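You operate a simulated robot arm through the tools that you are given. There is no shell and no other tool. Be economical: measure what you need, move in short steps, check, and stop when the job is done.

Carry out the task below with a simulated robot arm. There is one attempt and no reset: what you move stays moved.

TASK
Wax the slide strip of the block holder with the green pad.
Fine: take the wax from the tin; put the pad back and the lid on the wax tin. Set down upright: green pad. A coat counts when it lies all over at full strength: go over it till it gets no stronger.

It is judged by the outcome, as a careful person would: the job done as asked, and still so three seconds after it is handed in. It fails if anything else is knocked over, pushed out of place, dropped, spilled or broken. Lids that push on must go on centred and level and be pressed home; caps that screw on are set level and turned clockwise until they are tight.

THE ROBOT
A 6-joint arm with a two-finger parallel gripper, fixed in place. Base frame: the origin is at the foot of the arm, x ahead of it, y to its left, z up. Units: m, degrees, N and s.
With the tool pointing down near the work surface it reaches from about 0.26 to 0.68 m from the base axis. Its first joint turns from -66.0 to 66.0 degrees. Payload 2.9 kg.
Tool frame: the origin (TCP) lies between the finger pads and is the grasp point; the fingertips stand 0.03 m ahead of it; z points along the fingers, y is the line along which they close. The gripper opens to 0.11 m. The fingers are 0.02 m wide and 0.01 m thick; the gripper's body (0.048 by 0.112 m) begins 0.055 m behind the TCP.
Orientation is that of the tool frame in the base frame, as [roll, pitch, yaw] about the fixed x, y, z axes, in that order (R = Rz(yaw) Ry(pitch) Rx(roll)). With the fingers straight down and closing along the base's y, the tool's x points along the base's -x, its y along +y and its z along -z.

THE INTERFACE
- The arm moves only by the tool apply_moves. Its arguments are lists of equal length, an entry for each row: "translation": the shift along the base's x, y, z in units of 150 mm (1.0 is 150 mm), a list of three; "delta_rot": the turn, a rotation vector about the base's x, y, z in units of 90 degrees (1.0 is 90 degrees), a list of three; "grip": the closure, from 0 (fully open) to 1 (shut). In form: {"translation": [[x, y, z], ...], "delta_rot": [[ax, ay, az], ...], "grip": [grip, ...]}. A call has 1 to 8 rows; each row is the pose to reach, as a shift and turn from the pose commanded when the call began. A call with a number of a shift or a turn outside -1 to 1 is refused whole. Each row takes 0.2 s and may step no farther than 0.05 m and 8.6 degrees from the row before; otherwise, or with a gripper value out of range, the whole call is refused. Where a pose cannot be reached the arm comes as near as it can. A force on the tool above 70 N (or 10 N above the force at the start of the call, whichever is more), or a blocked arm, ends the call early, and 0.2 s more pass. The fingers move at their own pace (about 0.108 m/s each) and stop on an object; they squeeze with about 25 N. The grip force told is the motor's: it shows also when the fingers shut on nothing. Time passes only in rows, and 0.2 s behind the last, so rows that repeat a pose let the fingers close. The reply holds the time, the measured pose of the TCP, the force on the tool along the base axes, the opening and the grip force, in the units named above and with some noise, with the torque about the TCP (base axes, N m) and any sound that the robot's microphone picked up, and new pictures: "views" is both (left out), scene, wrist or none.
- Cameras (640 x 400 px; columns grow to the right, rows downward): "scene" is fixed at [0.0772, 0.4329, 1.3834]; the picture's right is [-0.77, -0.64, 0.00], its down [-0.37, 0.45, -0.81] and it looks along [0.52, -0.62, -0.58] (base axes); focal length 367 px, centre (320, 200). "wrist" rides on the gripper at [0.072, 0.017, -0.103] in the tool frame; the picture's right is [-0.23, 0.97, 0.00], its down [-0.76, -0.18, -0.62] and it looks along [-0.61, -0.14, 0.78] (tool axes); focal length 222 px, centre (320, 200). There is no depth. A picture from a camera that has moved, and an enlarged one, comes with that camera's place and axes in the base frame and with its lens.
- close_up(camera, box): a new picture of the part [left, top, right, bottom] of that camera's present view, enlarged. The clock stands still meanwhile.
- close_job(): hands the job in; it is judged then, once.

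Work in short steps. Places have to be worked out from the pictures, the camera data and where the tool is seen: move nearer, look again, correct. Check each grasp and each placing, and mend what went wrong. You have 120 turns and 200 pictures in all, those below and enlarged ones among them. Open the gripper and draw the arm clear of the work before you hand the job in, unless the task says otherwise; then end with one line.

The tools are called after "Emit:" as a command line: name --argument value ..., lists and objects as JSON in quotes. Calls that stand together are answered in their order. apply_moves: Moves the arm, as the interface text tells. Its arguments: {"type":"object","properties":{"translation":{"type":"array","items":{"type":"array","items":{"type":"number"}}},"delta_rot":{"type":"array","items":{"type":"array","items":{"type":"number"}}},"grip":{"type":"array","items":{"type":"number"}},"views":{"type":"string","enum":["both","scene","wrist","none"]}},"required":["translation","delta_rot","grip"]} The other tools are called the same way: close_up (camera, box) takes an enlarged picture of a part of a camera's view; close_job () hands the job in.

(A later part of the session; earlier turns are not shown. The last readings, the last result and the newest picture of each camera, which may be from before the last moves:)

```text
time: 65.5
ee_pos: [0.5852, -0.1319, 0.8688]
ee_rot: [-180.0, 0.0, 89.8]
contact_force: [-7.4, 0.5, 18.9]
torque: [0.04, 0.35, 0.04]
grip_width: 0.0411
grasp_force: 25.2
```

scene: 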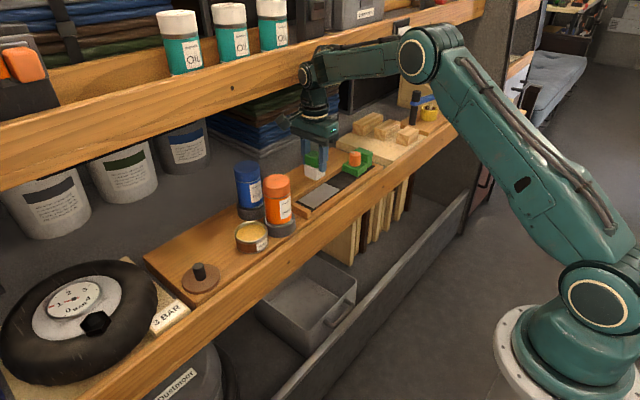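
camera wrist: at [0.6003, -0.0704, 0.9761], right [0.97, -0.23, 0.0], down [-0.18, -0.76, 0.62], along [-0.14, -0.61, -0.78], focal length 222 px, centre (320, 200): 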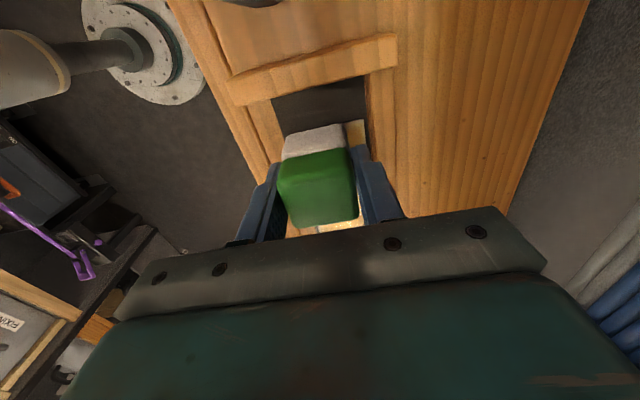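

19 N. I scrub back and forth across this end.

Emit:
apply_moves --translation '[[-0.06, 0, 0.002], [0.02, 0, 0.002], [0.1, 0, 0.001], [0.02, -0.02, 0.001], [-0.06, -0.02, 0], [0.02, 0.02, 0], [0.1, 0.02, 0], [0.1, -0.05, 0]]' --delta_rot '[[0, 0, 0], [0, 0, 0], [0, 0, 0], [0, 0, 0], [0, 0, 0], [0, 0, 0], [0, 0, 0], [0, 0, 0]]' --grip '[0.9, 0.9, 0.9, 0.9, 0.9, 0.9, 0.9, 0.9]' --views "none"

Emit:
apply_moves --translation '[[0, -0.15, -0.002], [0, -0.3, -0.002], [0, -0.45, -0.002], [0, -0.57, -0.002], [-0.08, -0.57, -0.002], [-0.16, -0.57, -0.002], [-0.08, -0.6, -0.002], [0, -0.6, -0.002]]' --delta_rot '[[0, 0, 0], [0, 0, 0], [0, 0, 0], [0, 0, 0], [0, 0, 0], [0, 0, 0], [0, 0, 0], [0, 0, 0]]' --grip '[0.9, 0.9, 0.9, 0.9, 0.9, 0.9, 0.9, 0.9]' --views "none"

Emit:
close_up --camera "scene" --box '[305, 165, 355, 212]'

```text
time: 67.2
ee_pos: [0.5913, -0.1324, 0.8686]
ee_rot: [-178.2, -0.4, 89.9]
contact_force: [-17.5, 3.5, 15.5]
torque: [-0.08, 0.16, 0.11]
grip_width: 0.0409
grasp_force: 24.5
stopped in row 8: the force on the tool passed its limit at 73 N (the readings are from after the stop); the commanded pose is now the measured one
```

```text
time: 69.0
ee_pos: [0.5911, -0.2221, 0.8673]
ee_rot: [-178.0, -0.4, 89.8]
contact_force: [-19.5, 0.5, 17.2]
torque: [-0.12, 0.15, 0.16]
grip_width: 0.0411
grasp_force: 25.1
```

```text
8.51 times, centred on (330, 188) of scene
camera zoom: at [0.0764, 0.433, 1.3834], right [-0.77, -0.64, 0.0], down [-0.37, 0.45, -0.81], along [0.52, -0.62, -0.58], focal length 3126 px, centre (235, 298)
```

zoom: 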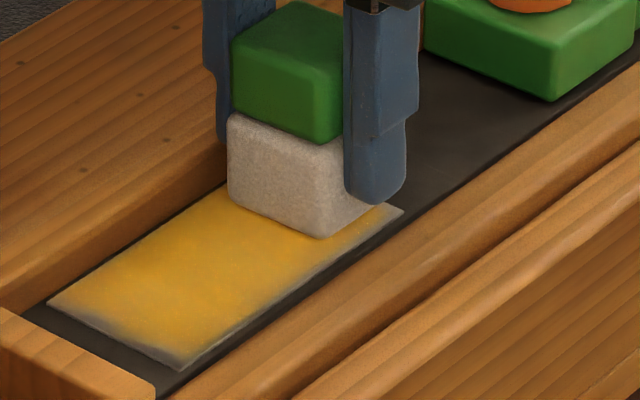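

The back fingertip ran into the back rail because the pad has slid up in the grip. I relieve that, straighten, and then regrip the pad higher while it stands on the strip.

Emit:
apply_moves --translation '[[-0.02, 0.1, 0.015], [-0.04, 0.2, 0.02], [-0.04, 0.3, 0.015]]' --delta_rot '[[-0.0044, -0.022, 0], [-0.0044, -0.022, 0], [-0.0044, -0.022, 0]]' --grip '[0.9, 0.9, 0.9]' --views "wrist"

Emit:
close_up --camera "scene" --box '[295, 135, 375, 212]'

```text
time: 69.8
ee_pos: [0.5868, -0.175, 0.8703]
ee_rot: [179.6, 0.1, 90.2]
contact_force: [0.1, 0.0, -0.6]
torque: [-0.01, -0.02, 0.01]
grip_width: 0.0411
grasp_force: 25.3
camera wrist: at [0.6026, -0.1022, 0.9731], right [0.97, -0.23, 0.01], down [-0.18, -0.76, 0.62], along [-0.14, -0.61, -0.78], focal length 222 px, centre (320, 200)
```

wrist: 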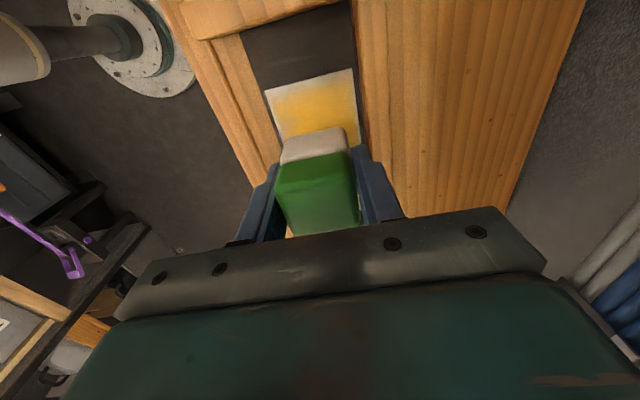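

```text
5.19 times, centred on (335, 174) of scene
camera zoom: at [0.0772, 0.4329, 1.3834], right [-0.77, -0.64, 0.0], down [-0.37, 0.45, -0.81], along [0.52, -0.62, -0.58], focal length 1908 px, centre (242, 338)
```

zoom: 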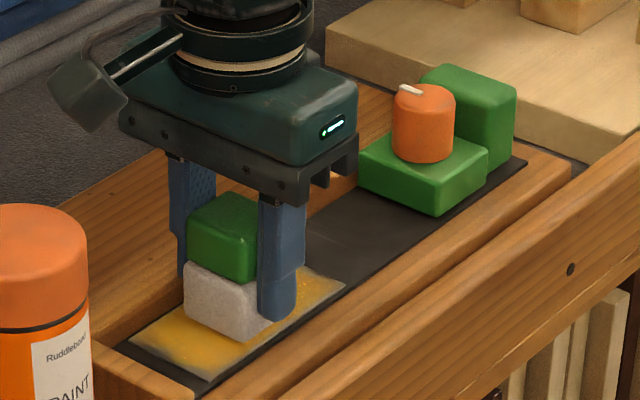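

Free again. I set the pad down on the strip: lower to light contact, open a little, rise 8 mm, and regrip.

Emit:
apply_moves --translation '[[0, 0, -0.008], [0, 0, -0.016]]' --delta_rot '[[0, 0.004, 0], [0, 0.004, 0]]' --grip '[0.9, 0.9]' --views "none"

```text
time: 70.4
ee_pos: [0.5865, -0.1748, 0.8666]
ee_rot: [-179.8, 0.2, 90.0]
contact_force: [-0.4, 0.7, 1.9]
torque: [0.04, 0.08, -0.03]
grip_width: 0.0409
grasp_force: 25.4
```

Light contact. I release, rise 12 mm and regrip.

Emit:
apply_moves --translation '[[0, 0, 0], [0, 0, 0], [0, 0, 0.04], [0, 0, 0.08], [0, 0, 0.08], [0, 0, 0.08], [0, 0, 0.08]]' --delta_rot '[[0, 0, 0], [0, 0, 0], [0, 0, 0], [0, 0, 0], [0, 0, 0], [0, 0, 0], [0, 0, 0]]' --grip '[0.55, 0.55, 0.55, 0.55, 0.9, 0.9, 0.9]' --views "wrist"

Emit:
close_up --camera "scene" --box '[295, 135, 375, 212]'

```text
time: 72.0
ee_pos: [0.5865, -0.1765, 0.8774]
ee_rot: [-179.9, 0.0, 90.0]
contact_force: [0.6, 0.9, -0.6]
torque: [-0.01, -0.02, 0.02]
grip_width: 0.0411
grasp_force: 25.1
camera wrist: at [0.603, -0.1036, 0.9815], right [0.97, -0.23, 0.0], down [-0.18, -0.76, 0.62], along [-0.14, -0.61, -0.78], focal length 222 px, centre (320, 200)
```

wrist: 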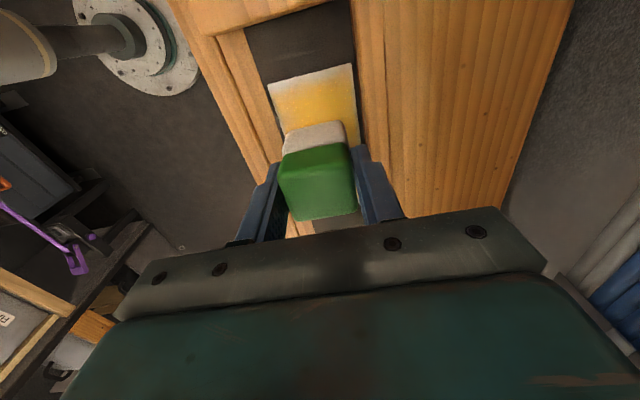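

```text
5.19 times, centred on (335, 174) of scene
camera zoom: at [0.0772, 0.4329, 1.3834], right [-0.77, -0.64, 0.0], down [-0.37, 0.45, -0.81], along [0.52, -0.62, -0.58], focal length 1908 px, centre (242, 338)
```

zoom: 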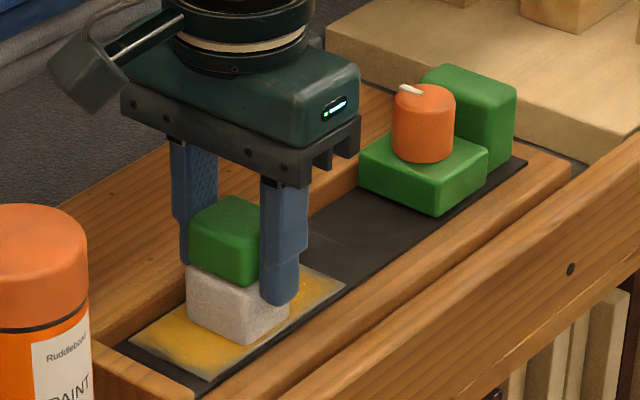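

Regripped well. The ends don't strengthen any more, so the pad is likely depleted; I go back to the tin for more wax.

Emit:
apply_moves --translation '[[0, 0, 0.3], [-0.1, 0, 0.6], [-0.25, 0.1, 0.85], [-0.45, 0.2, 1.0], [-0.48, 0.5, 1.0], [-0.48, 0.8, 1.0], [-0.48, 1.0, 1.0]]' --delta_rot '[[0, 0, 0], [0, 0, 0], [0, 0, 0], [0, 0, 0], [0, 0, 0], [0, 0, 0], [0, 0, 0]]' --grip '[0.9, 0.9, 0.9, 0.9, 0.9, 0.9, 0.9]' --views "none"

Emit:
apply_moves --translation '[[0, 0.3, 0.15], [0, 0.55, 0.15], [0.2, 0.55, -0.05], [0.4, 0.55, -0.25], [0.49, 0.55, -0.5], [0.49, 0.55, -0.65], [0.49, 0.55, -0.73]]' --delta_rot '[[0, 0, 0], [0, 0, 0], [0, 0, 0], [0, 0, 0], [0, 0, 0], [0, 0, 0], [0, 0, 0]]' --grip '[0.9, 0.9, 0.9, 0.9, 0.9, 0.9, 0.9]' --views "none"

Emit:
close_up --camera "scene" --box '[210, 160, 350, 265]'

```text
time: 73.6
ee_pos: [0.5167, -0.025, 1.0282]
ee_rot: [180.0, 0.1, 90.0]
contact_force: [0.6, -0.2, -1.6]
torque: [-0.03, -0.02, -0.02]
grip_width: 0.0412
grasp_force: 24.7
```

```text
refused: row 1 steps farther than a row can; nothing moved
```

```text
3.81 times, centred on (280, 212) of scene
camera zoom: at [0.0772, 0.4329, 1.3834], right [-0.77, -0.64, 0.0], down [-0.37, 0.45, -0.81], along [0.52, -0.62, -0.58], focal length 1399 px, centre (472, 152)
```

zoom: 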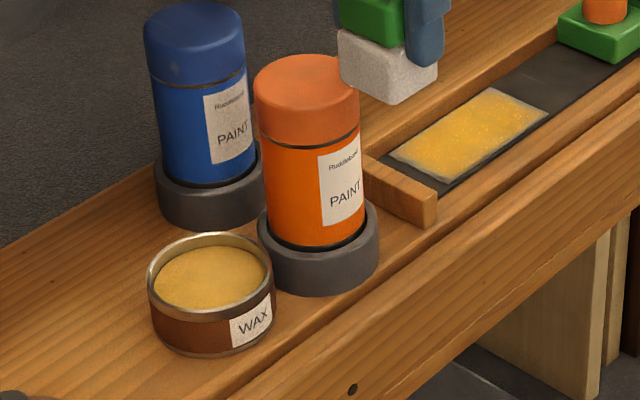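

That call was refused and nothing moved. I raise first for clearance over the orange can, then go on to the tin.

Emit:
apply_moves --translation '[[-0.05, 0, 0.18], [-0.05, 0.3, 0.18], [-0.05, 0.545, 0.18], [0.15, 0.545, -0.05], [0.35, 0.545, -0.25], [0.485, 0.545, -0.5], [0.485, 0.545, -0.65], [0.485, 0.545, -0.73]]' --delta_rot '[[0, 0, 0], [0, 0, 0], [0, 0, 0], [0, 0, 0], [0, 0, 0], [0, 0, 0], [0, 0, 0], [0, 0, 0]]' --grip '[0.9, 0.9, 0.9, 0.9, 0.9, 0.9, 0.9, 0.9]' --views "none"

Emit:
close_up --camera "scene" --box '[210, 160, 350, 265]'

```text
time: 75.4
ee_pos: [0.587, 0.0552, 0.9197]
ee_rot: [180.0, 0.1, 89.9]
contact_force: [0.1, -0.4, -0.4]
torque: [-0.01, 0.02, -0.01]
grip_width: 0.0411
grasp_force: 25.3
```

```text
3.81 times, centred on (280, 212) of scene
camera zoom: at [0.0772, 0.4329, 1.3834], right [-0.77, -0.64, 0.0], down [-0.37, 0.45, -0.81], along [0.52, -0.62, -0.58], focal length 1399 px, centre (472, 152)
```

zoom: 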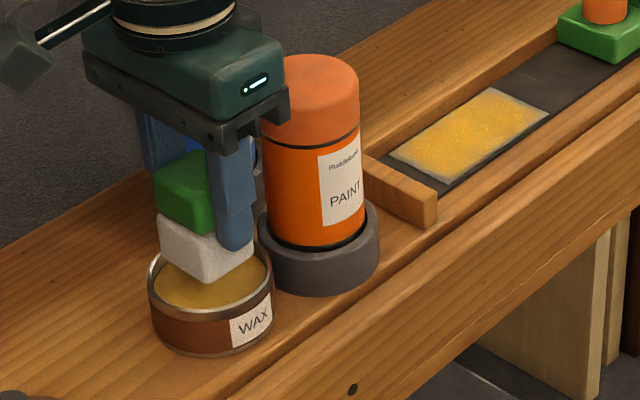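

Over the tin again. I lower to the wax (contact expected near 0.903).

Emit:
apply_moves --translation '[[0.01, 0, -0.06], [0.01, 0, -0.1], [0.01, 0, -0.11]]' --delta_rot '[[0, 0, 0], [0, 0, 0], [0, 0, 0]]' --grip '[0.9, 0.9, 0.9]' --views "none"

```text
time: 76.2
ee_pos: [0.5895, 0.0559, 0.9019]
ee_rot: [180.0, 0.1, 90.0]
contact_force: [0.0, 0.1, 0.5]
torque: [0.01, 0.01, 0.0]
grip_width: 0.0407
grasp_force: 24.8
```

Nearly there; a small further press, hold, then check the force.

Emit:
apply_moves --translation '[[0, 0, -0.008], [0, 0, -0.014], [0, 0, -0.014]]' --delta_rot '[[0, 0, 0], [0, 0, 0], [0, 0, 0]]' --grip '[0.9, 0.9, 0.9]' --views "none"

```text
time: 77.0
ee_pos: [0.5895, 0.0563, 0.902]
ee_rot: [179.8, 0.2, 90.0]
contact_force: [-3.6, -3.8, 22.1]
torque: [-0.1, 0.16, -0.01]
grip_width: 0.0412
grasp_force: 24.8
```

22 N on the wax. I lift and return to the strip's +y end.

Emit:
apply_moves --translation '[[0, 0, 0], [0, 0, 0.1], [0, 0, 0.3], [-0.15, 0, 0.55], [-0.3, 0, 0.8], [-0.5, 0, 0.98], [-0.52, -0.3, 0.98]]' --delta_rot '[[0, 0, 0], [0, 0, 0], [0, 0, 0], [0, 0, 0], [0, 0, 0], [0, 0, 0], [0, 0, 0]]' --grip '[0.9, 0.9, 0.9, 0.9, 0.9, 0.9, 0.9]' --views "none"

Emit:
apply_moves --translation '[[0, -0.3, 0], [0, -0.6, 0], [0, -0.9, 0], [0.1, -0.99, -0.15]]' --delta_rot '[[0, 0, 0], [0, 0, 0], [0, 0, 0], [0, 0, 0]]' --grip '[0.9, 0.9, 0.9, 0.9]' --views "none"

Emit:
apply_moves --translation '[[0.15, 0, -0.2], [0.3, 0, -0.4], [0.38, 0, -0.65], [0.38, 0, -0.85], [0.38, 0, -0.95]]' --delta_rot '[[0, 0, 0], [0, 0, 0], [0, 0, 0], [0, 0, 0], [0, 0, 0]]' --grip '[0.9, 0.9, 0.9, 0.9, 0.9]' --views "none"

Emit:
close_up --camera "scene" --box '[295, 135, 375, 212]'

```text
time: 78.6
ee_pos: [0.5112, 0.0126, 1.0489]
ee_rot: [180.0, 0.1, 90.1]
contact_force: [0.0, 0.1, 0.3]
torque: [0.02, -0.01, 0.02]
grip_width: 0.041
grasp_force: 24.5
```

```text
time: 79.6
ee_pos: [0.5257, -0.1369, 1.0251]
ee_rot: [-179.9, 0.1, 90.0]
contact_force: [-0.4, 0.3, -0.1]
torque: [0.01, 0.02, 0.01]
grip_width: 0.0411
grasp_force: 25.0
```

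```text
time: 80.8
ee_pos: [0.5825, -0.1356, 0.8811]
ee_rot: [180.0, 0.1, 90.0]
contact_force: [-0.2, -0.6, -0.2]
torque: [0.01, -0.03, -0.01]
grip_width: 0.0413
grasp_force: 25.1
```

```text
5.19 times, centred on (335, 174) of scene
camera zoom: at [0.0772, 0.4329, 1.3834], right [-0.77, -0.64, 0.0], down [-0.37, 0.45, -0.81], along [0.52, -0.62, -0.58], focal length 1908 px, centre (242, 338)
```

zoom: 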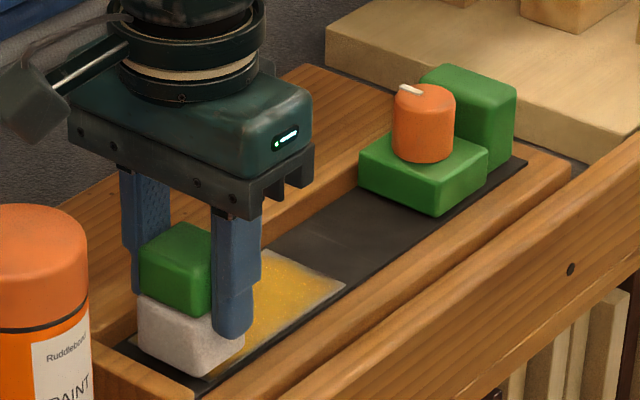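

Just above the strip's +y end. I lower about 4–5 mm to contact.

Emit:
apply_moves --translation '[[-0.02, 0.02, -0.02], [-0.03, 0.04, -0.032]]' --delta_rot '[[0, 0, 0], [0, 0, 0]]' --grip '[0.9, 0.9]' --views "none"

```text
time: 81.4
ee_pos: [0.5802, -0.1317, 0.8772]
ee_rot: [-179.9, 0.2, 90.0]
contact_force: [-0.3, 0.3, -0.2]
torque: [0.0, -0.01, 0.02]
grip_width: 0.041
grasp_force: 25.5
```

Emit:
apply_moves --translation '[[-0.015, 0.02, -0.008], [-0.015, 0.04, -0.014]]' --delta_rot '[[0, 0, 0], [0, 0, 0]]' --grip '[0.9, 0.9]' --views "none"

```text
time: 82.0
ee_pos: [0.5777, -0.1255, 0.8762]
ee_rot: [179.9, 0.2, 89.8]
contact_force: [-0.6, -3.3, 9.0]
torque: [-0.08, 0.06, 0.06]
grip_width: 0.041
grasp_force: 25.3
```

9 N contact. I scrub across this end, then along the front edge.

Emit:
apply_moves --translation '[[0.05, 0, -0.002], [0.1, 0, -0.002], [0.145, 0, -0.003], [0.145, -0.05, -0.003], [0.09, -0.05, -0.003], [0.04, -0.05, -0.004], [-0.015, -0.05, -0.004], [-0.015, 0, -0.004]]' --delta_rot '[[0, 0, 0], [0, 0, 0], [0, 0, 0], [0, 0, 0], [0, 0, 0], [0, 0, 0], [0, 0, 0], [0, 0, 0]]' --grip '[0.9, 0.9, 0.9, 0.9, 0.9, 0.9, 0.9, 0.9]' --views "none"

Emit:
apply_moves --translation '[[0, -0.1, -0.002], [0, -0.2, -0.002], [0, -0.3, -0.003], [0, -0.4, -0.003], [0, -0.5, -0.004], [0, -0.6, -0.004], [0, -0.7, -0.004], [0.04, -0.73, -0.004]]' --delta_rot '[[0, 0, 0], [0, 0, 0], [0, 0, 0], [0, 0, 0], [0, 0, 0], [0, 0, 0], [0, 0, 0], [0, 0, 0]]' --grip '[0.9, 0.9, 0.9, 0.9, 0.9, 0.9, 0.9, 0.9]' --views "none"

Emit:
close_up --camera "scene" --box '[305, 165, 355, 212]'

```text
time: 83.8
ee_pos: [0.5743, -0.1263, 0.8746]
ee_rot: [179.9, 0.2, 89.7]
contact_force: [-0.3, -7.6, 20.2]
torque: [-0.3, -0.01, -0.04]
grip_width: 0.0411
grasp_force: 24.7
```

```text
time: 85.6
ee_pos: [0.5782, -0.2354, 0.8741]
ee_rot: [-179.9, 0.1, 89.9]
contact_force: [-3.6, 2.1, 11.6]
torque: [-0.01, 0.15, 0.0]
grip_width: 0.0414
grasp_force: 24.5
```

```text
8.51 times, centred on (330, 188) of scene
camera zoom: at [0.0769, 0.433, 1.3834], right [-0.77, -0.64, 0.0], down [-0.37, 0.45, -0.81], along [0.52, -0.62, -0.58], focal length 3126 px, centre (235, 298)
```

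zoom: 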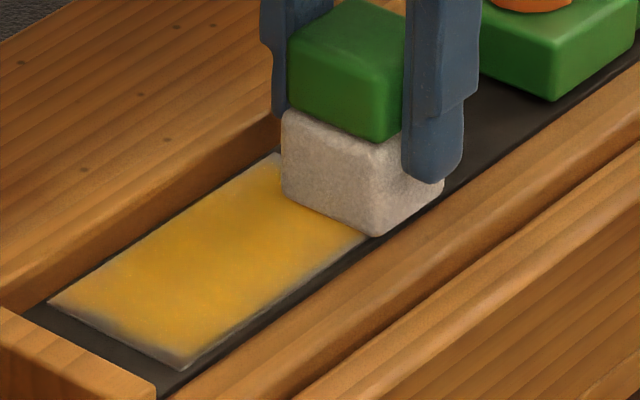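

Front edge is better now, with steady contact. I scrub the -y end across and then the back edge to the +y end.

Emit:
apply_moves --translation '[[0.05, 0, -0.001], [0.1, 0, -0.002], [0.145, 0, -0.002], [0.145, 0.05, -0.002], [0.09, 0.05, -0.003], [0.03, 0.05, -0.003], [-0.02, 0.05, -0.003], [-0.02, 0, -0.003]]' --delta_rot '[[0, 0, 0], [0, 0, 0], [0, 0, 0], [0, 0, 0], [0, 0, 0], [0, 0, 0], [0, 0, 0], [0, 0, 0]]' --grip '[0.9, 0.9, 0.9, 0.9, 0.9, 0.9, 0.9, 0.9]' --views "none"

Emit:
apply_moves --translation '[[0.08, 0, -0.001], [0.165, 0, -0.002], [0.168, 0.12, -0.003], [0.168, 0.24, -0.003], [0.168, 0.36, -0.004], [0.168, 0.48, -0.004], [0.168, 0.6, -0.005], [0.168, 0.72, -0.005]]' --delta_rot '[[0, 0, 0], [0, 0, 0], [0, 0, 0], [0, 0, 0], [0, 0, 0], [0, 0, 0], [0, 0, 0], [0, 0, 0]]' --grip '[0.9, 0.9, 0.9, 0.9, 0.9, 0.9, 0.9, 0.9]' --views "none"

Emit:
apply_moves --translation '[[-0.05, 0, 0.25], [-0.15, 0, 0.5], [-0.3, 0, 0.75]]' --delta_rot '[[0, 0, 0], [0, 0, 0], [0, 0, 0]]' --grip '[0.9, 0.9, 0.9]' --views "none"

Emit:
close_up --camera "scene" --box '[305, 170, 355, 212]'

Emit:
close_up --camera "wrist" --box '[240, 50, 440, 220]'

```text
time: 87.4
ee_pos: [0.5767, -0.235, 0.8732]
ee_rot: [-180.0, 0.1, 90.2]
contact_force: [0.6, 2.7, 6.4]
torque: [0.13, -0.01, -0.01]
grip_width: 0.0412
grasp_force: 24.7
```

```text
time: 89.2
ee_pos: [0.6006, -0.1295, 0.8724]
ee_rot: [-179.9, -0.1, 90.0]
contact_force: [-19.0, -10.9, 16.5]
torque: [-0.24, 0.53, 0.03]
grip_width: 0.0409
grasp_force: 25.0
```

```text
time: 90.0
ee_pos: [0.5576, -0.1255, 0.987]
ee_rot: [-179.9, 0.1, 90.1]
contact_force: [-0.5, 0.0, -0.1]
torque: [-0.01, 0.0, 0.02]
grip_width: 0.041
grasp_force: 25.1
```

```text
9.52 times, centred on (330, 191) of scene
camera zoom: at [0.0772, 0.4329, 1.3834], right [-0.77, -0.64, 0.0], down [-0.37, 0.45, -0.81], along [0.52, -0.62, -0.58], focal length 3498 px, centre (225, 286)
```

zoom: 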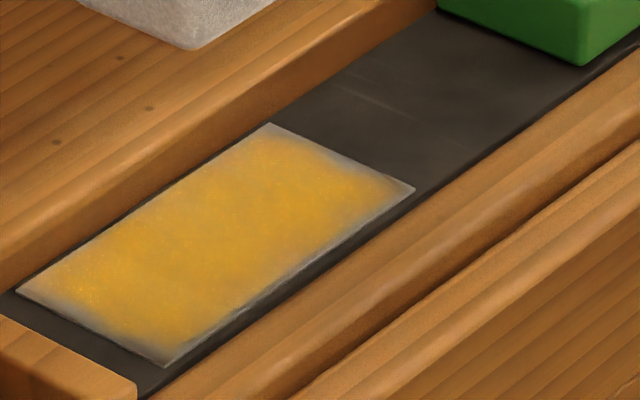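

```text
2.35 times, centred on (340, 135) of wrist
camera zoom: at [0.5746, -0.0539, 1.0904], right [0.97, -0.23, 0.0], down [-0.18, -0.76, 0.62], along [-0.14, -0.61, -0.78], focal length 523 px, centre (273, 353)
```

zoom: 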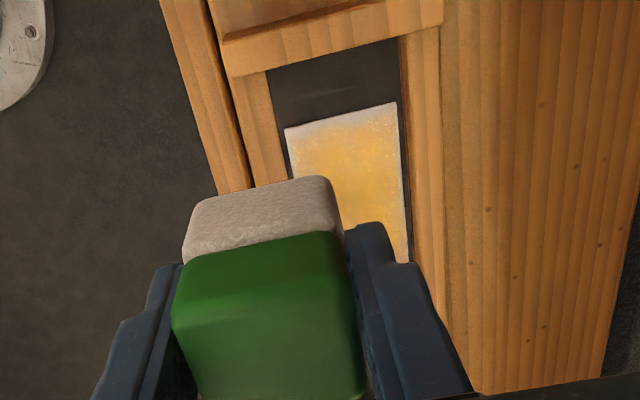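

A pale margin of about 4 mm remains all round. To be sure it is saturated, I do one more round: fresh wax and slow strokes over all edges.

Emit:
apply_moves --translation '[[-0.15, 0, 0.25], [-0.32, 0.1, 0.45], [-0.32, 0.4, 0.45], [-0.32, 0.7, 0.45], [-0.32, 1.0, 0.45]]' --delta_rot '[[0, 0, 0], [0, 0, 0], [0, 0, 0], [0, 0, 0], [0, 0, 0]]' --grip '[0.9, 0.9, 0.9, 0.9, 0.9]' --views "none"

Emit:
apply_moves --translation '[[0, 0.22, 0], [0.2, 0.22, -0.2], [0.4, 0.22, -0.4], [0.525, 0.22, -0.65], [0.525, 0.22, -0.8], [0.525, 0.22, -0.95]]' --delta_rot '[[0, 0, 0], [0, 0, 0], [0, 0, 0], [0, 0, 0], [0, 0, 0], [0, 0, 0]]' --grip '[0.9, 0.9, 0.9, 0.9, 0.9, 0.9]' --views "wrist"

```text
time: 91.2
ee_pos: [0.5096, 0.0226, 1.0544]
ee_rot: [180.0, 0.2, 90.0]
contact_force: [0.2, 0.1, -1.1]
torque: [0.01, -0.03, 0.01]
grip_width: 0.0411
grasp_force: 25.4
```

```text
time: 92.6
ee_pos: [0.5873, 0.0576, 0.9102]
ee_rot: [180.0, 0.0, 90.0]
contact_force: [1.0, 0.4, -0.1]
torque: [0.02, -0.05, -0.01]
grip_width: 0.0412
grasp_force: 25.1
camera wrist: at [0.6047, 0.1296, 1.014], right [0.97, -0.23, 0.0], down [-0.18, -0.76, 0.62], along [-0.14, -0.61, -0.78], focal length 222 px, centre (320, 200)
```

wrist: 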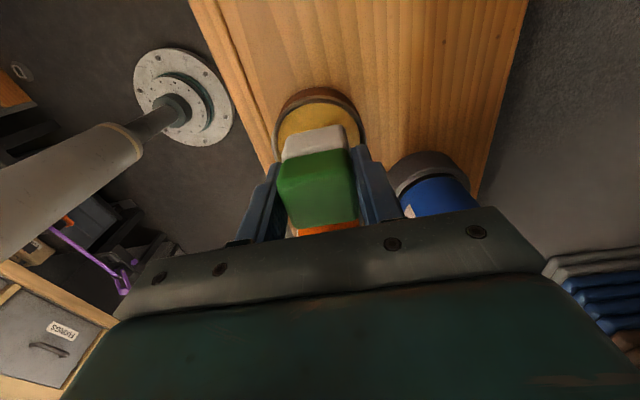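

I lower to the wax (contact expected near 0.898).

Emit:
apply_moves --translation '[[0.01, -0.01, -0.04], [0.01, -0.01, -0.075]]' --delta_rot '[[0, 0, 0], [0, 0, 0]]' --grip '[0.9, 0.9]' --views "none"

Emit:
apply_moves --translation '[[0, 0, -0.008], [0, 0, -0.013]]' --delta_rot '[[0, 0, 0], [0, 0, 0]]' --grip '[0.9, 0.9]' --views "none"

```text
time: 93.2
ee_pos: [0.588, 0.0546, 0.8995]
ee_rot: [179.9, 0.0, 90.0]
contact_force: [0.3, -0.6, -0.4]
torque: [0.01, 0.01, 0.02]
grip_width: 0.041
grasp_force: 25.1
```

```text
time: 93.8
ee_pos: [0.5903, 0.0539, 0.8986]
ee_rot: [179.9, 0.2, 90.0]
contact_force: [-0.1, 0.8, 0.7]
torque: [0.04, 0.04, 0.0]
grip_width: 0.0411
grasp_force: 24.9
```

Emit:
apply_moves --translation '[[0, 0, -0.008], [0, 0, -0.012], [0, 0, -0.012]]' --delta_rot '[[0, 0, 0], [0, 0, 0], [0, 0, 0]]' --grip '[0.9, 0.9, 0.9]' --views "none"

```text
time: 94.6
ee_pos: [0.5898, 0.0536, 0.8967]
ee_rot: [179.8, 0.1, 90.0]
contact_force: [-4.7, -0.7, 20.7]
torque: [0.23, 0.19, -0.02]
grip_width: 0.041
grasp_force: 25.2
```

20 N on the wax, held for 0.6 s. Back to the strip by the same route.

Emit:
apply_moves --translation '[[0, 0, 0], [0, 0, 0.1], [0, 0, 0.3], [-0.15, 0, 0.55], [-0.3, 0, 0.8], [-0.5, 0, 1.0], [-0.52, -0.3, 1.0]]' --delta_rot '[[0, 0, 0], [0, 0, 0], [0, 0, 0], [0, 0, 0], [0, 0, 0], [0, 0, 0], [0, 0, 0]]' --grip '[0.9, 0.9, 0.9, 0.9, 0.9, 0.9, 0.9]' --views "none"

Emit:
apply_moves --translation '[[0, -0.3, 0], [0, -0.6, 0], [0, -0.88, 0], [0.1, -0.95, -0.15]]' --delta_rot '[[0, 0, 0], [0, 0, 0], [0, 0, 0], [0, 0, 0]]' --grip '[0.9, 0.9, 0.9, 0.9]' --views "none"

Emit:
apply_moves --translation '[[0.15, 0, -0.2], [0.3, 0, -0.4], [0.38, 0, -0.65], [0.38, 0, -0.85], [0.38, 0, -0.97]]' --delta_rot '[[0, 0, 0], [0, 0, 0], [0, 0, 0], [0, 0, 0], [0, 0, 0]]' --grip '[0.9, 0.9, 0.9, 0.9, 0.9]' --views "none"

Emit:
close_up --camera "scene" --box '[295, 135, 375, 212]'

```text
time: 96.2
ee_pos: [0.5097, 0.0089, 1.0451]
ee_rot: [-180.0, 0.1, 90.0]
contact_force: [0.0, -0.2, -0.7]
torque: [0.01, 0.01, 0.0]
grip_width: 0.0411
grasp_force: 25.1
```

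```text
time: 97.2
ee_pos: [0.5254, -0.1328, 1.0204]
ee_rot: [-180.0, 0.2, 90.0]
contact_force: [-0.1, 0.4, 0.0]
torque: [0.0, -0.02, 0.03]
grip_width: 0.0414
grasp_force: 25.2
```

```text
time: 98.4
ee_pos: [0.5833, -0.133, 0.8749]
ee_rot: [-179.9, 0.1, 90.1]
contact_force: [-0.2, 0.3, -0.5]
torque: [0.01, -0.01, 0.03]
grip_width: 0.0413
grasp_force: 25.3
```

```text
5.19 times, centred on (335, 174) of scene
camera zoom: at [0.0772, 0.4329, 1.3834], right [-0.77, -0.64, 0.0], down [-0.37, 0.45, -0.81], along [0.52, -0.62, -0.58], focal length 1908 px, centre (242, 338)
```

zoom: 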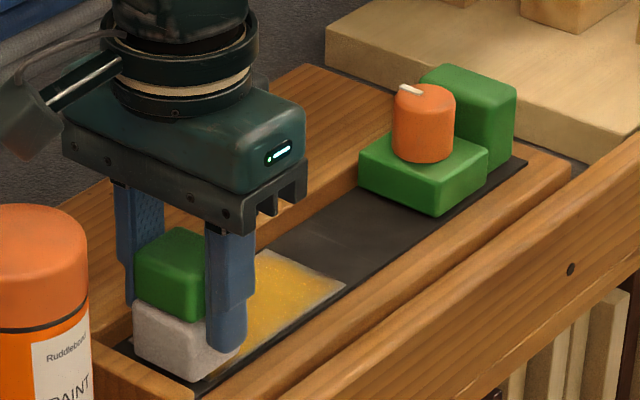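

I lower onto the +y end.

Emit:
apply_moves --translation '[[-0.02, 0.03, -0.012], [-0.035, 0.055, -0.024]]' --delta_rot '[[0, 0, 0], [0, 0, 0]]' --grip '[0.9, 0.9]' --views "none"

```text
time: 99.0
ee_pos: [0.5786, -0.1242, 0.8729]
ee_rot: [-180.0, 0.2, 90.1]
contact_force: [-0.6, 0.1, -0.3]
torque: [0.02, 0.0, 0.0]
grip_width: 0.041
grasp_force: 24.8
```

Emit:
apply_moves --translation '[[0, 0, -0.01], [0, 0, -0.018]]' --delta_rot '[[0, 0, 0], [0, 0, 0]]' --grip '[0.9, 0.9]' --views "none"

```text
time: 99.6
ee_pos: [0.5779, -0.1248, 0.8719]
ee_rot: [179.9, 0.1, 90.1]
contact_force: [-4.4, 2.2, 13.3]
torque: [0.25, 0.25, 0.02]
grip_width: 0.041
grasp_force: 24.9
```

13 N. Slow cross strokes on this end at three offsets.

Emit:
apply_moves --translation '[[0.06, 0, -0.002], [0.13, 0, -0.002], [0.13, -0.07, -0.003], [0.06, -0.07, -0.003], [-0.02, -0.07, -0.003], [-0.02, -0.14, -0.004], [0.06, -0.14, -0.004], [0.13, -0.14, -0.004]]' --delta_rot '[[0, 0, 0], [0, 0, 0], [0, 0, 0], [0, 0, 0], [0, 0, 0], [0, 0, 0], [0, 0, 0], [0, 0, 0]]' --grip '[0.9, 0.9, 0.9, 0.9, 0.9, 0.9, 0.9, 0.9]' --views "none"

Emit:
apply_moves --translation '[[0, -0.12, -0.001], [0, -0.24, -0.002], [0, -0.36, -0.003], [0, -0.48, -0.003], [0, -0.58, -0.004], [-0.08, -0.58, -0.004], [-0.15, -0.58, -0.004], [-0.15, -0.5, -0.004]]' --delta_rot '[[0, 0, 0], [0, 0, 0], [0, 0, 0], [0, 0, 0], [0, 0, 0], [0, 0, 0], [0, 0, 0], [0, 0, 0]]' --grip '[0.9, 0.9, 0.9, 0.9, 0.9, 0.9, 0.9, 0.9]' --views "none"

Emit:
apply_moves --translation '[[0.07, 0, -0.001], [0.15, 0, -0.002], [0.07, -0.1, -0.002], [0, -0.1, -0.002], [0, 0.05, -0.003], [0, 0.2, -0.003], [0, 0.35, -0.004], [0, 0.5, -0.004]]' --delta_rot '[[0, 0, 0], [0, 0, 0], [0, 0, 0], [0, 0, 0], [0, 0, 0], [0, 0, 0], [0, 0, 0], [0, 0, 0]]' --grip '[0.9, 0.9, 0.9, 0.9, 0.9, 0.9, 0.9, 0.9]' --views "none"

```text
time: 101.4
ee_pos: [0.5956, -0.1473, 0.8701]
ee_rot: [-179.9, 0.1, 89.8]
contact_force: [-6.3, -2.2, 14.9]
torque: [-0.14, 0.23, -0.02]
grip_width: 0.0415
grasp_force: 25.0
```

```text
time: 103.2
ee_pos: [0.575, -0.2218, 0.8703]
ee_rot: [180.0, 0.0, 89.8]
contact_force: [-0.7, -3.9, 11.6]
torque: [-0.23, -0.01, -0.05]
grip_width: 0.0412
grasp_force: 25.2
```

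```text
time: 105.0
ee_pos: [0.5754, -0.1443, 0.8688]
ee_rot: [-179.9, 0.0, 90.0]
contact_force: [0.3, -3.4, 6.9]
torque: [-0.09, -0.12, -0.01]
grip_width: 0.041
grasp_force: 25.0
```

I lift and compare the coat with the last picture.

Emit:
apply_moves --translation '[[0, 0, 0.25], [-0.05, 0, 0.5], [-0.15, 0, 0.78]]' --delta_rot '[[0, 0, 0], [0, 0, 0], [0, 0, 0]]' --grip '[0.9, 0.9, 0.9]' --views "none"

Emit:
close_up --camera "scene" --box '[305, 170, 355, 212]'

Emit:
close_up --camera "wrist" --box '[240, 50, 440, 220]'

```text
time: 105.8
ee_pos: [0.5537, -0.1473, 0.9858]
ee_rot: [-179.9, 0.0, 90.0]
contact_force: [-0.4, 0.1, -1.0]
torque: [0.02, 0.0, 0.03]
grip_width: 0.0409
grasp_force: 25.0
```

```text
9.52 times, centred on (330, 191) of scene
camera zoom: at [0.0772, 0.4329, 1.3834], right [-0.77, -0.64, 0.0], down [-0.37, 0.45, -0.81], along [0.52, -0.62, -0.58], focal length 3498 px, centre (225, 286)
```

zoom: 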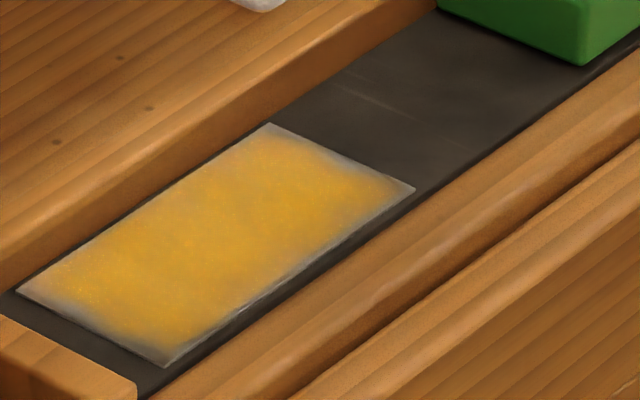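

```text
2.35 times, centred on (340, 135) of wrist
camera zoom: at [0.5703, -0.0752, 1.089], right [0.97, -0.23, 0.0], down [-0.18, -0.76, 0.62], along [-0.14, -0.61, -0.78], focal length 523 px, centre (273, 353)
```

zoom: 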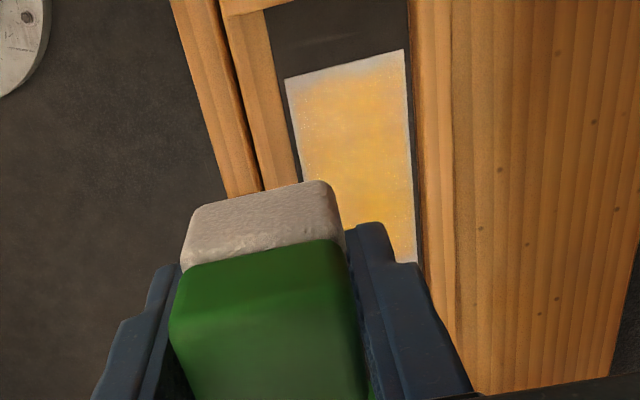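

The coat is unchanged from the last round, so it is saturated. Now I carry the pad back to its place at (0.586, 0.1265).

Emit:
apply_moves --translation '[[-0.15, 0, 0.25], [-0.28, 0.1, 0.45], [-0.28, 0.4, 0.45], [-0.28, 0.7, 0.45], [-0.28, 1.0, 0.45]]' --delta_rot '[[0, 0, 0], [0, 0, 0], [0, 0, 0], [0, 0, 0], [0, 0, 0]]' --grip '[0.9, 0.9, 0.9, 0.9, 0.9]' --views "none"

Emit:
apply_moves --translation '[[0, 0.3, 0], [0, 0.6, 0], [0, 0.83, 0], [0.2, 0.83, -0.2], [0.4, 0.83, -0.4], [0.505, 0.83, -0.65], [0.505, 0.83, -0.9]]' --delta_rot '[[0, 0, 0], [0, 0, 0], [0, 0, 0], [0, 0, 0], [0, 0, 0], [0, 0, 0], [0, 0, 0]]' --grip '[0.9, 0.9, 0.9, 0.9, 0.9, 0.9, 0.9]' --views "wrist"

Emit:
close_up --camera "scene" --box '[170, 170, 290, 290]'

```text
time: 107.0
ee_pos: [0.5099, 0.0038, 1.0552]
ee_rot: [-180.0, 0.1, 90.0]
contact_force: [-0.3, -0.5, 0.4]
torque: [0.0, -0.03, 0.0]
grip_width: 0.0409
grasp_force: 24.9
```

```text
time: 108.6
ee_pos: [0.5859, 0.1281, 0.9183]
ee_rot: [180.0, 0.2, 90.1]
contact_force: [-0.3, 0.0, -0.7]
torque: [-0.03, 0.03, -0.01]
grip_width: 0.0413
grasp_force: 25.5
camera wrist: at [0.6029, 0.2009, 1.0222], right [0.97, -0.23, 0.0], down [-0.18, -0.76, 0.62], along [-0.14, -0.61, -0.78], focal length 222 px, centre (320, 200)
```

wrist: 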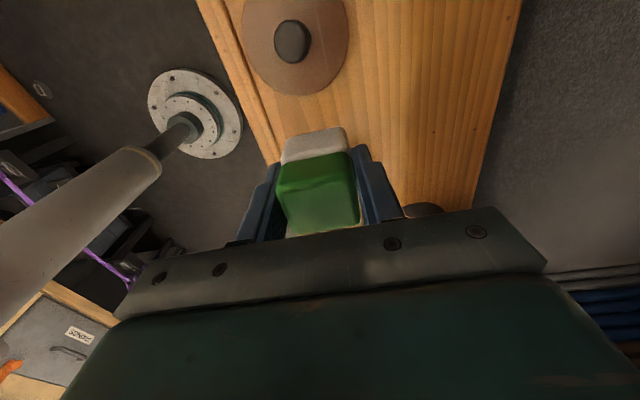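

```text
3.33 times, centred on (230, 230) of scene
camera zoom: at [0.0772, 0.4329, 1.3834], right [-0.77, -0.64, 0.0], down [-0.37, 0.45, -0.81], along [0.52, -0.62, -0.58], focal length 1224 px, centre (620, 100)
```

zoom: 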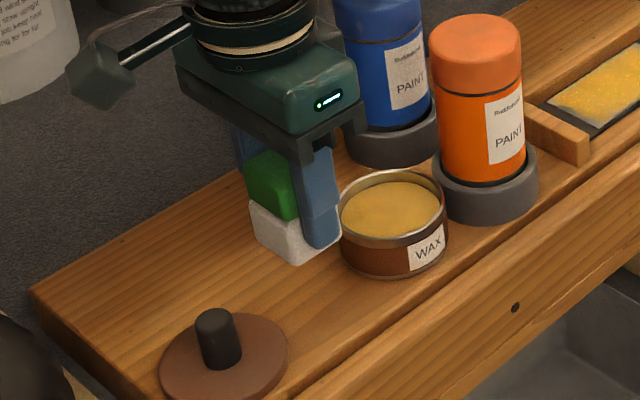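

The pad is over its spot. I lower toward the board.

Emit:
apply_moves --translation '[[0, -0.005, -0.15], [0, -0.005, -0.27], [0, -0.005, -0.3]]' --delta_rot '[[0, 0, 0], [0, 0, 0], [0, 0, 0]]' --grip '[0.9, 0.9, 0.9]' --views "none"

Emit:
apply_moves --translation '[[0, 0, -0.015], [0, 0, -0.025]]' --delta_rot '[[0, 0, 0], [0, 0, 0]]' --grip '[0.9, 0.9]' --views "none"

Emit:
close_up --camera "scene" --box '[190, 200, 270, 280]'

```text
time: 109.4
ee_pos: [0.5854, 0.1272, 0.8742]
ee_rot: [-180.0, 0.0, 89.9]
contact_force: [0.2, -0.4, -1.6]
torque: [0.01, 0.01, 0.02]
grip_width: 0.0411
grasp_force: 25.2
```

```text
time: 110.0
ee_pos: [0.5868, 0.1284, 0.8709]
ee_rot: [-179.9, 0.1, 90.0]
contact_force: [0.1, 0.1, -0.7]
torque: [0.01, 0.01, -0.01]
grip_width: 0.0411
grasp_force: 25.6
```

```text
5.00 times, centred on (230, 240) of scene
camera zoom: at [0.0772, 0.4329, 1.3834], right [-0.77, -0.64, 0.0], down [-0.37, 0.45, -0.81], along [0.52, -0.62, -0.58], focal length 1836 px, centre (770, 0)
```

zoom: 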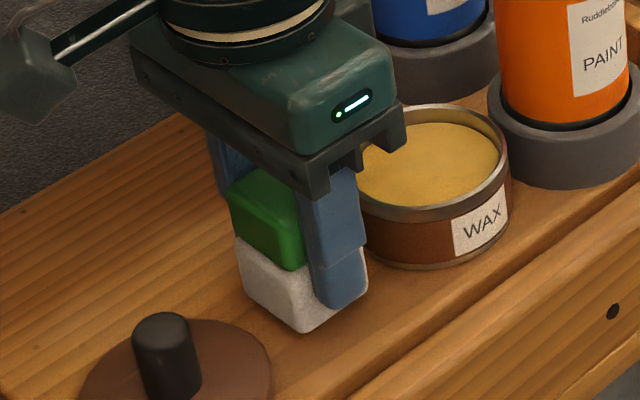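

A few millimetres to go; I keep lowering in small steps until contact.

Emit:
apply_moves --translation '[[0, 0, -0.01], [0, 0, -0.018]]' --delta_rot '[[0, 0, 0], [0, 0, 0]]' --grip '[0.9, 0.9]' --views "none"

Emit:
apply_moves --translation '[[0, 0, -0.007], [0, 0, -0.012]]' --delta_rot '[[0, 0, 0], [0, 0, 0]]' --grip '[0.9, 0.9]' --views "none"

```text
time: 110.6
ee_pos: [0.5858, 0.1281, 0.8679]
ee_rot: [-179.9, 0.0, 90.0]
contact_force: [0.0, 0.1, -0.9]
torque: [0.0, -0.02, 0.02]
grip_width: 0.0412
grasp_force: 25.1
```

```text
time: 111.2
ee_pos: [0.5874, 0.1278, 0.8661]
ee_rot: [-180.0, 0.1, 90.0]
contact_force: [-0.8, 0.4, 2.5]
torque: [0.02, 0.07, -0.01]
grip_width: 0.0412
grasp_force: 25.1
```

Contact at 0.866 with 2.5 N. I open and rise straight up.

Emit:
apply_moves --translation '[[0, 0, -0.003], [0, 0, -0.003], [0, 0, 0.0], [0, 0, 0.2], [0, 0, 0.5], [0, 0, 0.65]]' --delta_rot '[[0, 0, 0], [0, 0, 0], [0, 0, 0], [0, 0, 0], [0, 0, 0], [0, 0, 0]]' --grip '[0.5, 0.45, 0.45, 0.45, 0.45, 0.45]' --views "wrist"

Emit:
close_up --camera "scene" --box '[170, 190, 290, 290]'

```text
time: 112.6
ee_pos: [0.5848, 0.1289, 0.9646]
ee_rot: [180.0, 0.1, 90.1]
contact_force: [0.8, 0.2, 0.1]
torque: [0.01, -0.02, -0.03]
grip_width: 0.0607
grasp_force: 0.1
camera wrist: at [0.6027, 0.2013, 1.0676], right [0.97, -0.23, 0.0], down [-0.18, -0.76, 0.62], along [-0.14, -0.61, -0.78], focal length 222 px, centre (320, 200)
```

wrist: 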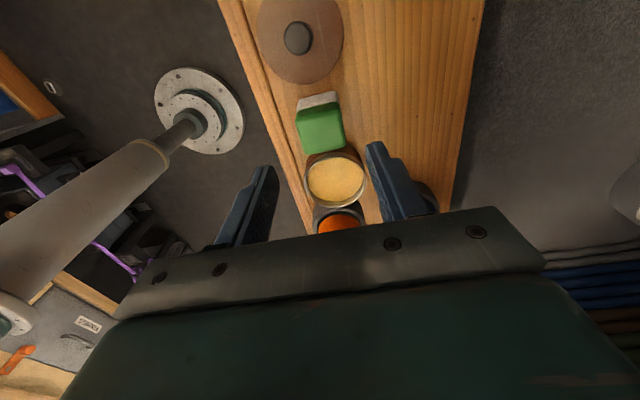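

```text
4.00 times, centred on (230, 240) of scene
camera zoom: at [0.0772, 0.4329, 1.3834], right [-0.77, -0.64, 0.0], down [-0.37, 0.45, -0.81], along [0.52, -0.62, -0.58], focal length 1469 px, centre (680, 40)
```

zoom: 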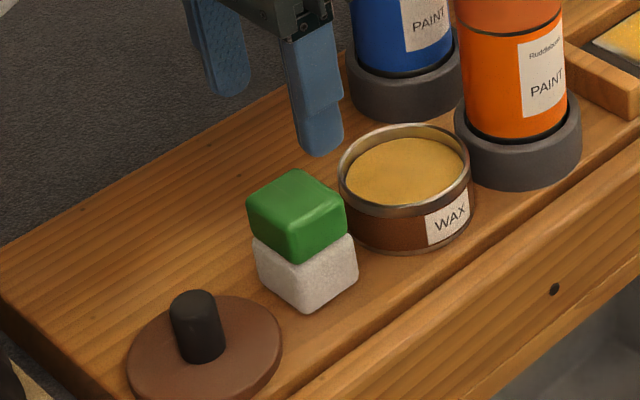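

The pad stands upright in its place. Next I fetch the lid: move over its knob.

Emit:
apply_moves --translation '[[0, 0.22, 0], [0, 0.435, 0], [0, 0.435, -0.25], [0, 0.435, -0.35]]' --delta_rot '[[0, 0, 0], [0, 0, 0], [0, 0, 0], [0, 0, 0]]' --grip '[0.55, 0.55, 0.55, 0.55]' --views "wrist"

```text
time: 113.6
ee_pos: [0.5851, 0.1946, 0.9102]
ee_rot: [179.9, 0.1, 89.9]
contact_force: [-0.4, -0.9, -0.6]
torque: [-0.01, -0.01, 0.01]
grip_width: 0.0494
grasp_force: 0.1
camera wrist: at [0.6015, 0.2673, 1.0133], right [0.97, -0.23, 0.0], down [-0.18, -0.76, 0.62], along [-0.14, -0.61, -0.78], focal length 222 px, centre (320, 200)
```

wrist: 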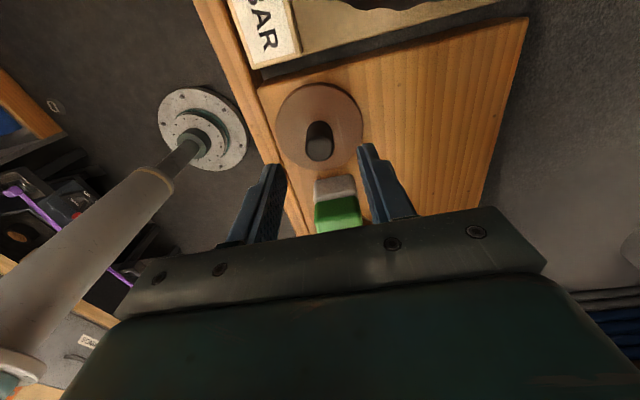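

The knob is in line. I descend to 0.8635 and close.

Emit:
apply_moves --translation '[[0, -0.003, -0.15], [0, -0.003, -0.27], [0, -0.003, -0.313], [0, -0.003, -0.313], [0, -0.003, -0.313], [0, -0.003, -0.313]]' --delta_rot '[[0, 0, 0], [0, 0, 0], [0, 0, 0], [0, 0, 0], [0, 0, 0], [0, 0, 0]]' --grip '[0.55, 0.55, 0.55, 1, 1, 1]' --views "wrist"

```text
time: 115.0
ee_pos: [0.5872, 0.1934, 0.8635]
ee_rot: [179.9, 0.2, 90.0]
contact_force: [0.5, 0.1, -0.9]
torque: [-0.01, 0.01, 0.01]
grip_width: 0.0204
grasp_force: 24.9
camera wrist: at [0.6037, 0.2657, 0.9665], right [0.97, -0.23, 0.0], down [-0.18, -0.76, 0.62], along [-0.14, -0.61, -0.78], focal length 222 px, centre (320, 200)
```

wrist: 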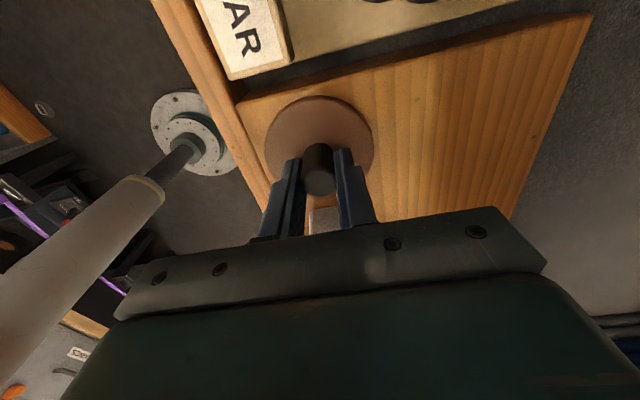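

Knob gripped. I lift well above the pad, keep x under 0.587, and carry the lid over the tin.

Emit:
apply_moves --translation '[[0, 0, 0.2], [0, 0, 0.5], [-0.02, 0, 0.7], [-0.02, -0.25, 0.7], [-0.02, -0.55, 0.7], [-0.02, -0.8, 0.7], [-0.01, -0.92, 0.65], [0, -0.92, 0.5]]' --delta_rot '[[0, 0, 0], [0, 0, 0], [0, 0, 0], [0, 0, 0], [0, 0, 0], [0, 0, 0], [0, 0, 0], [0, 0, 0]]' --grip '[1, 1, 1, 1, 1, 1, 1, 1]' --views "wrist"

Emit:
close_up --camera "scene" --box '[200, 160, 310, 270]'

Emit:
close_up --camera "wrist" --box '[240, 50, 420, 220]'

```text
time: 116.8
ee_pos: [0.5856, 0.0527, 0.9404]
ee_rot: [-180.0, 0.1, 90.0]
contact_force: [-0.6, 0.0, 0.6]
torque: [-0.01, 0.0, 0.01]
grip_width: 0.0204
grasp_force: 25.4
camera wrist: at [0.6033, 0.1254, 1.0436], right [0.97, -0.23, 0.0], down [-0.18, -0.76, 0.62], along [-0.14, -0.61, -0.78], focal length 222 px, centre (320, 200)
```

wrist: 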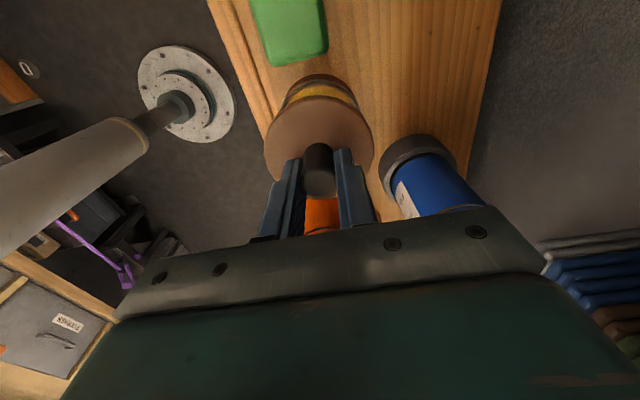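

```text
3.64 times, centred on (255, 215) of scene
camera zoom: at [0.0772, 0.4329, 1.3834], right [-0.77, -0.64, 0.0], down [-0.37, 0.45, -0.81], along [0.52, -0.62, -0.58], focal length 1336 px, centre (556, 146)
```

zoom: 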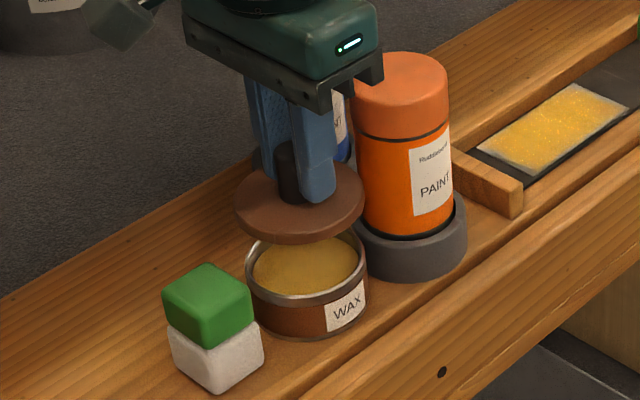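

```text
2.35 times, centred on (330, 135) of wrist
camera zoom: at [0.6033, 0.1254, 1.0436], right [0.97, -0.23, 0.0], down [-0.18, -0.76, 0.62], along [-0.14, -0.61, -0.78], focal length 523 px, centre (296, 353)
```

zoom: 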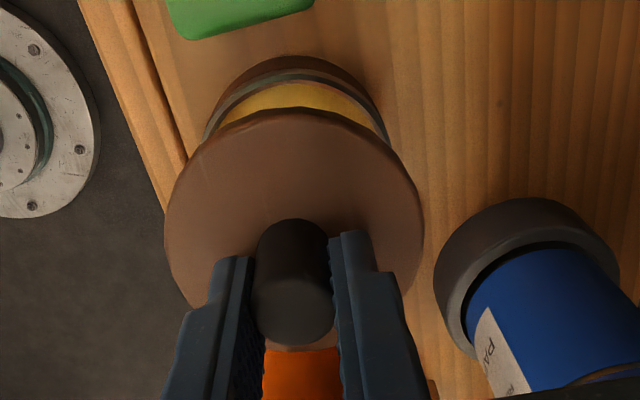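

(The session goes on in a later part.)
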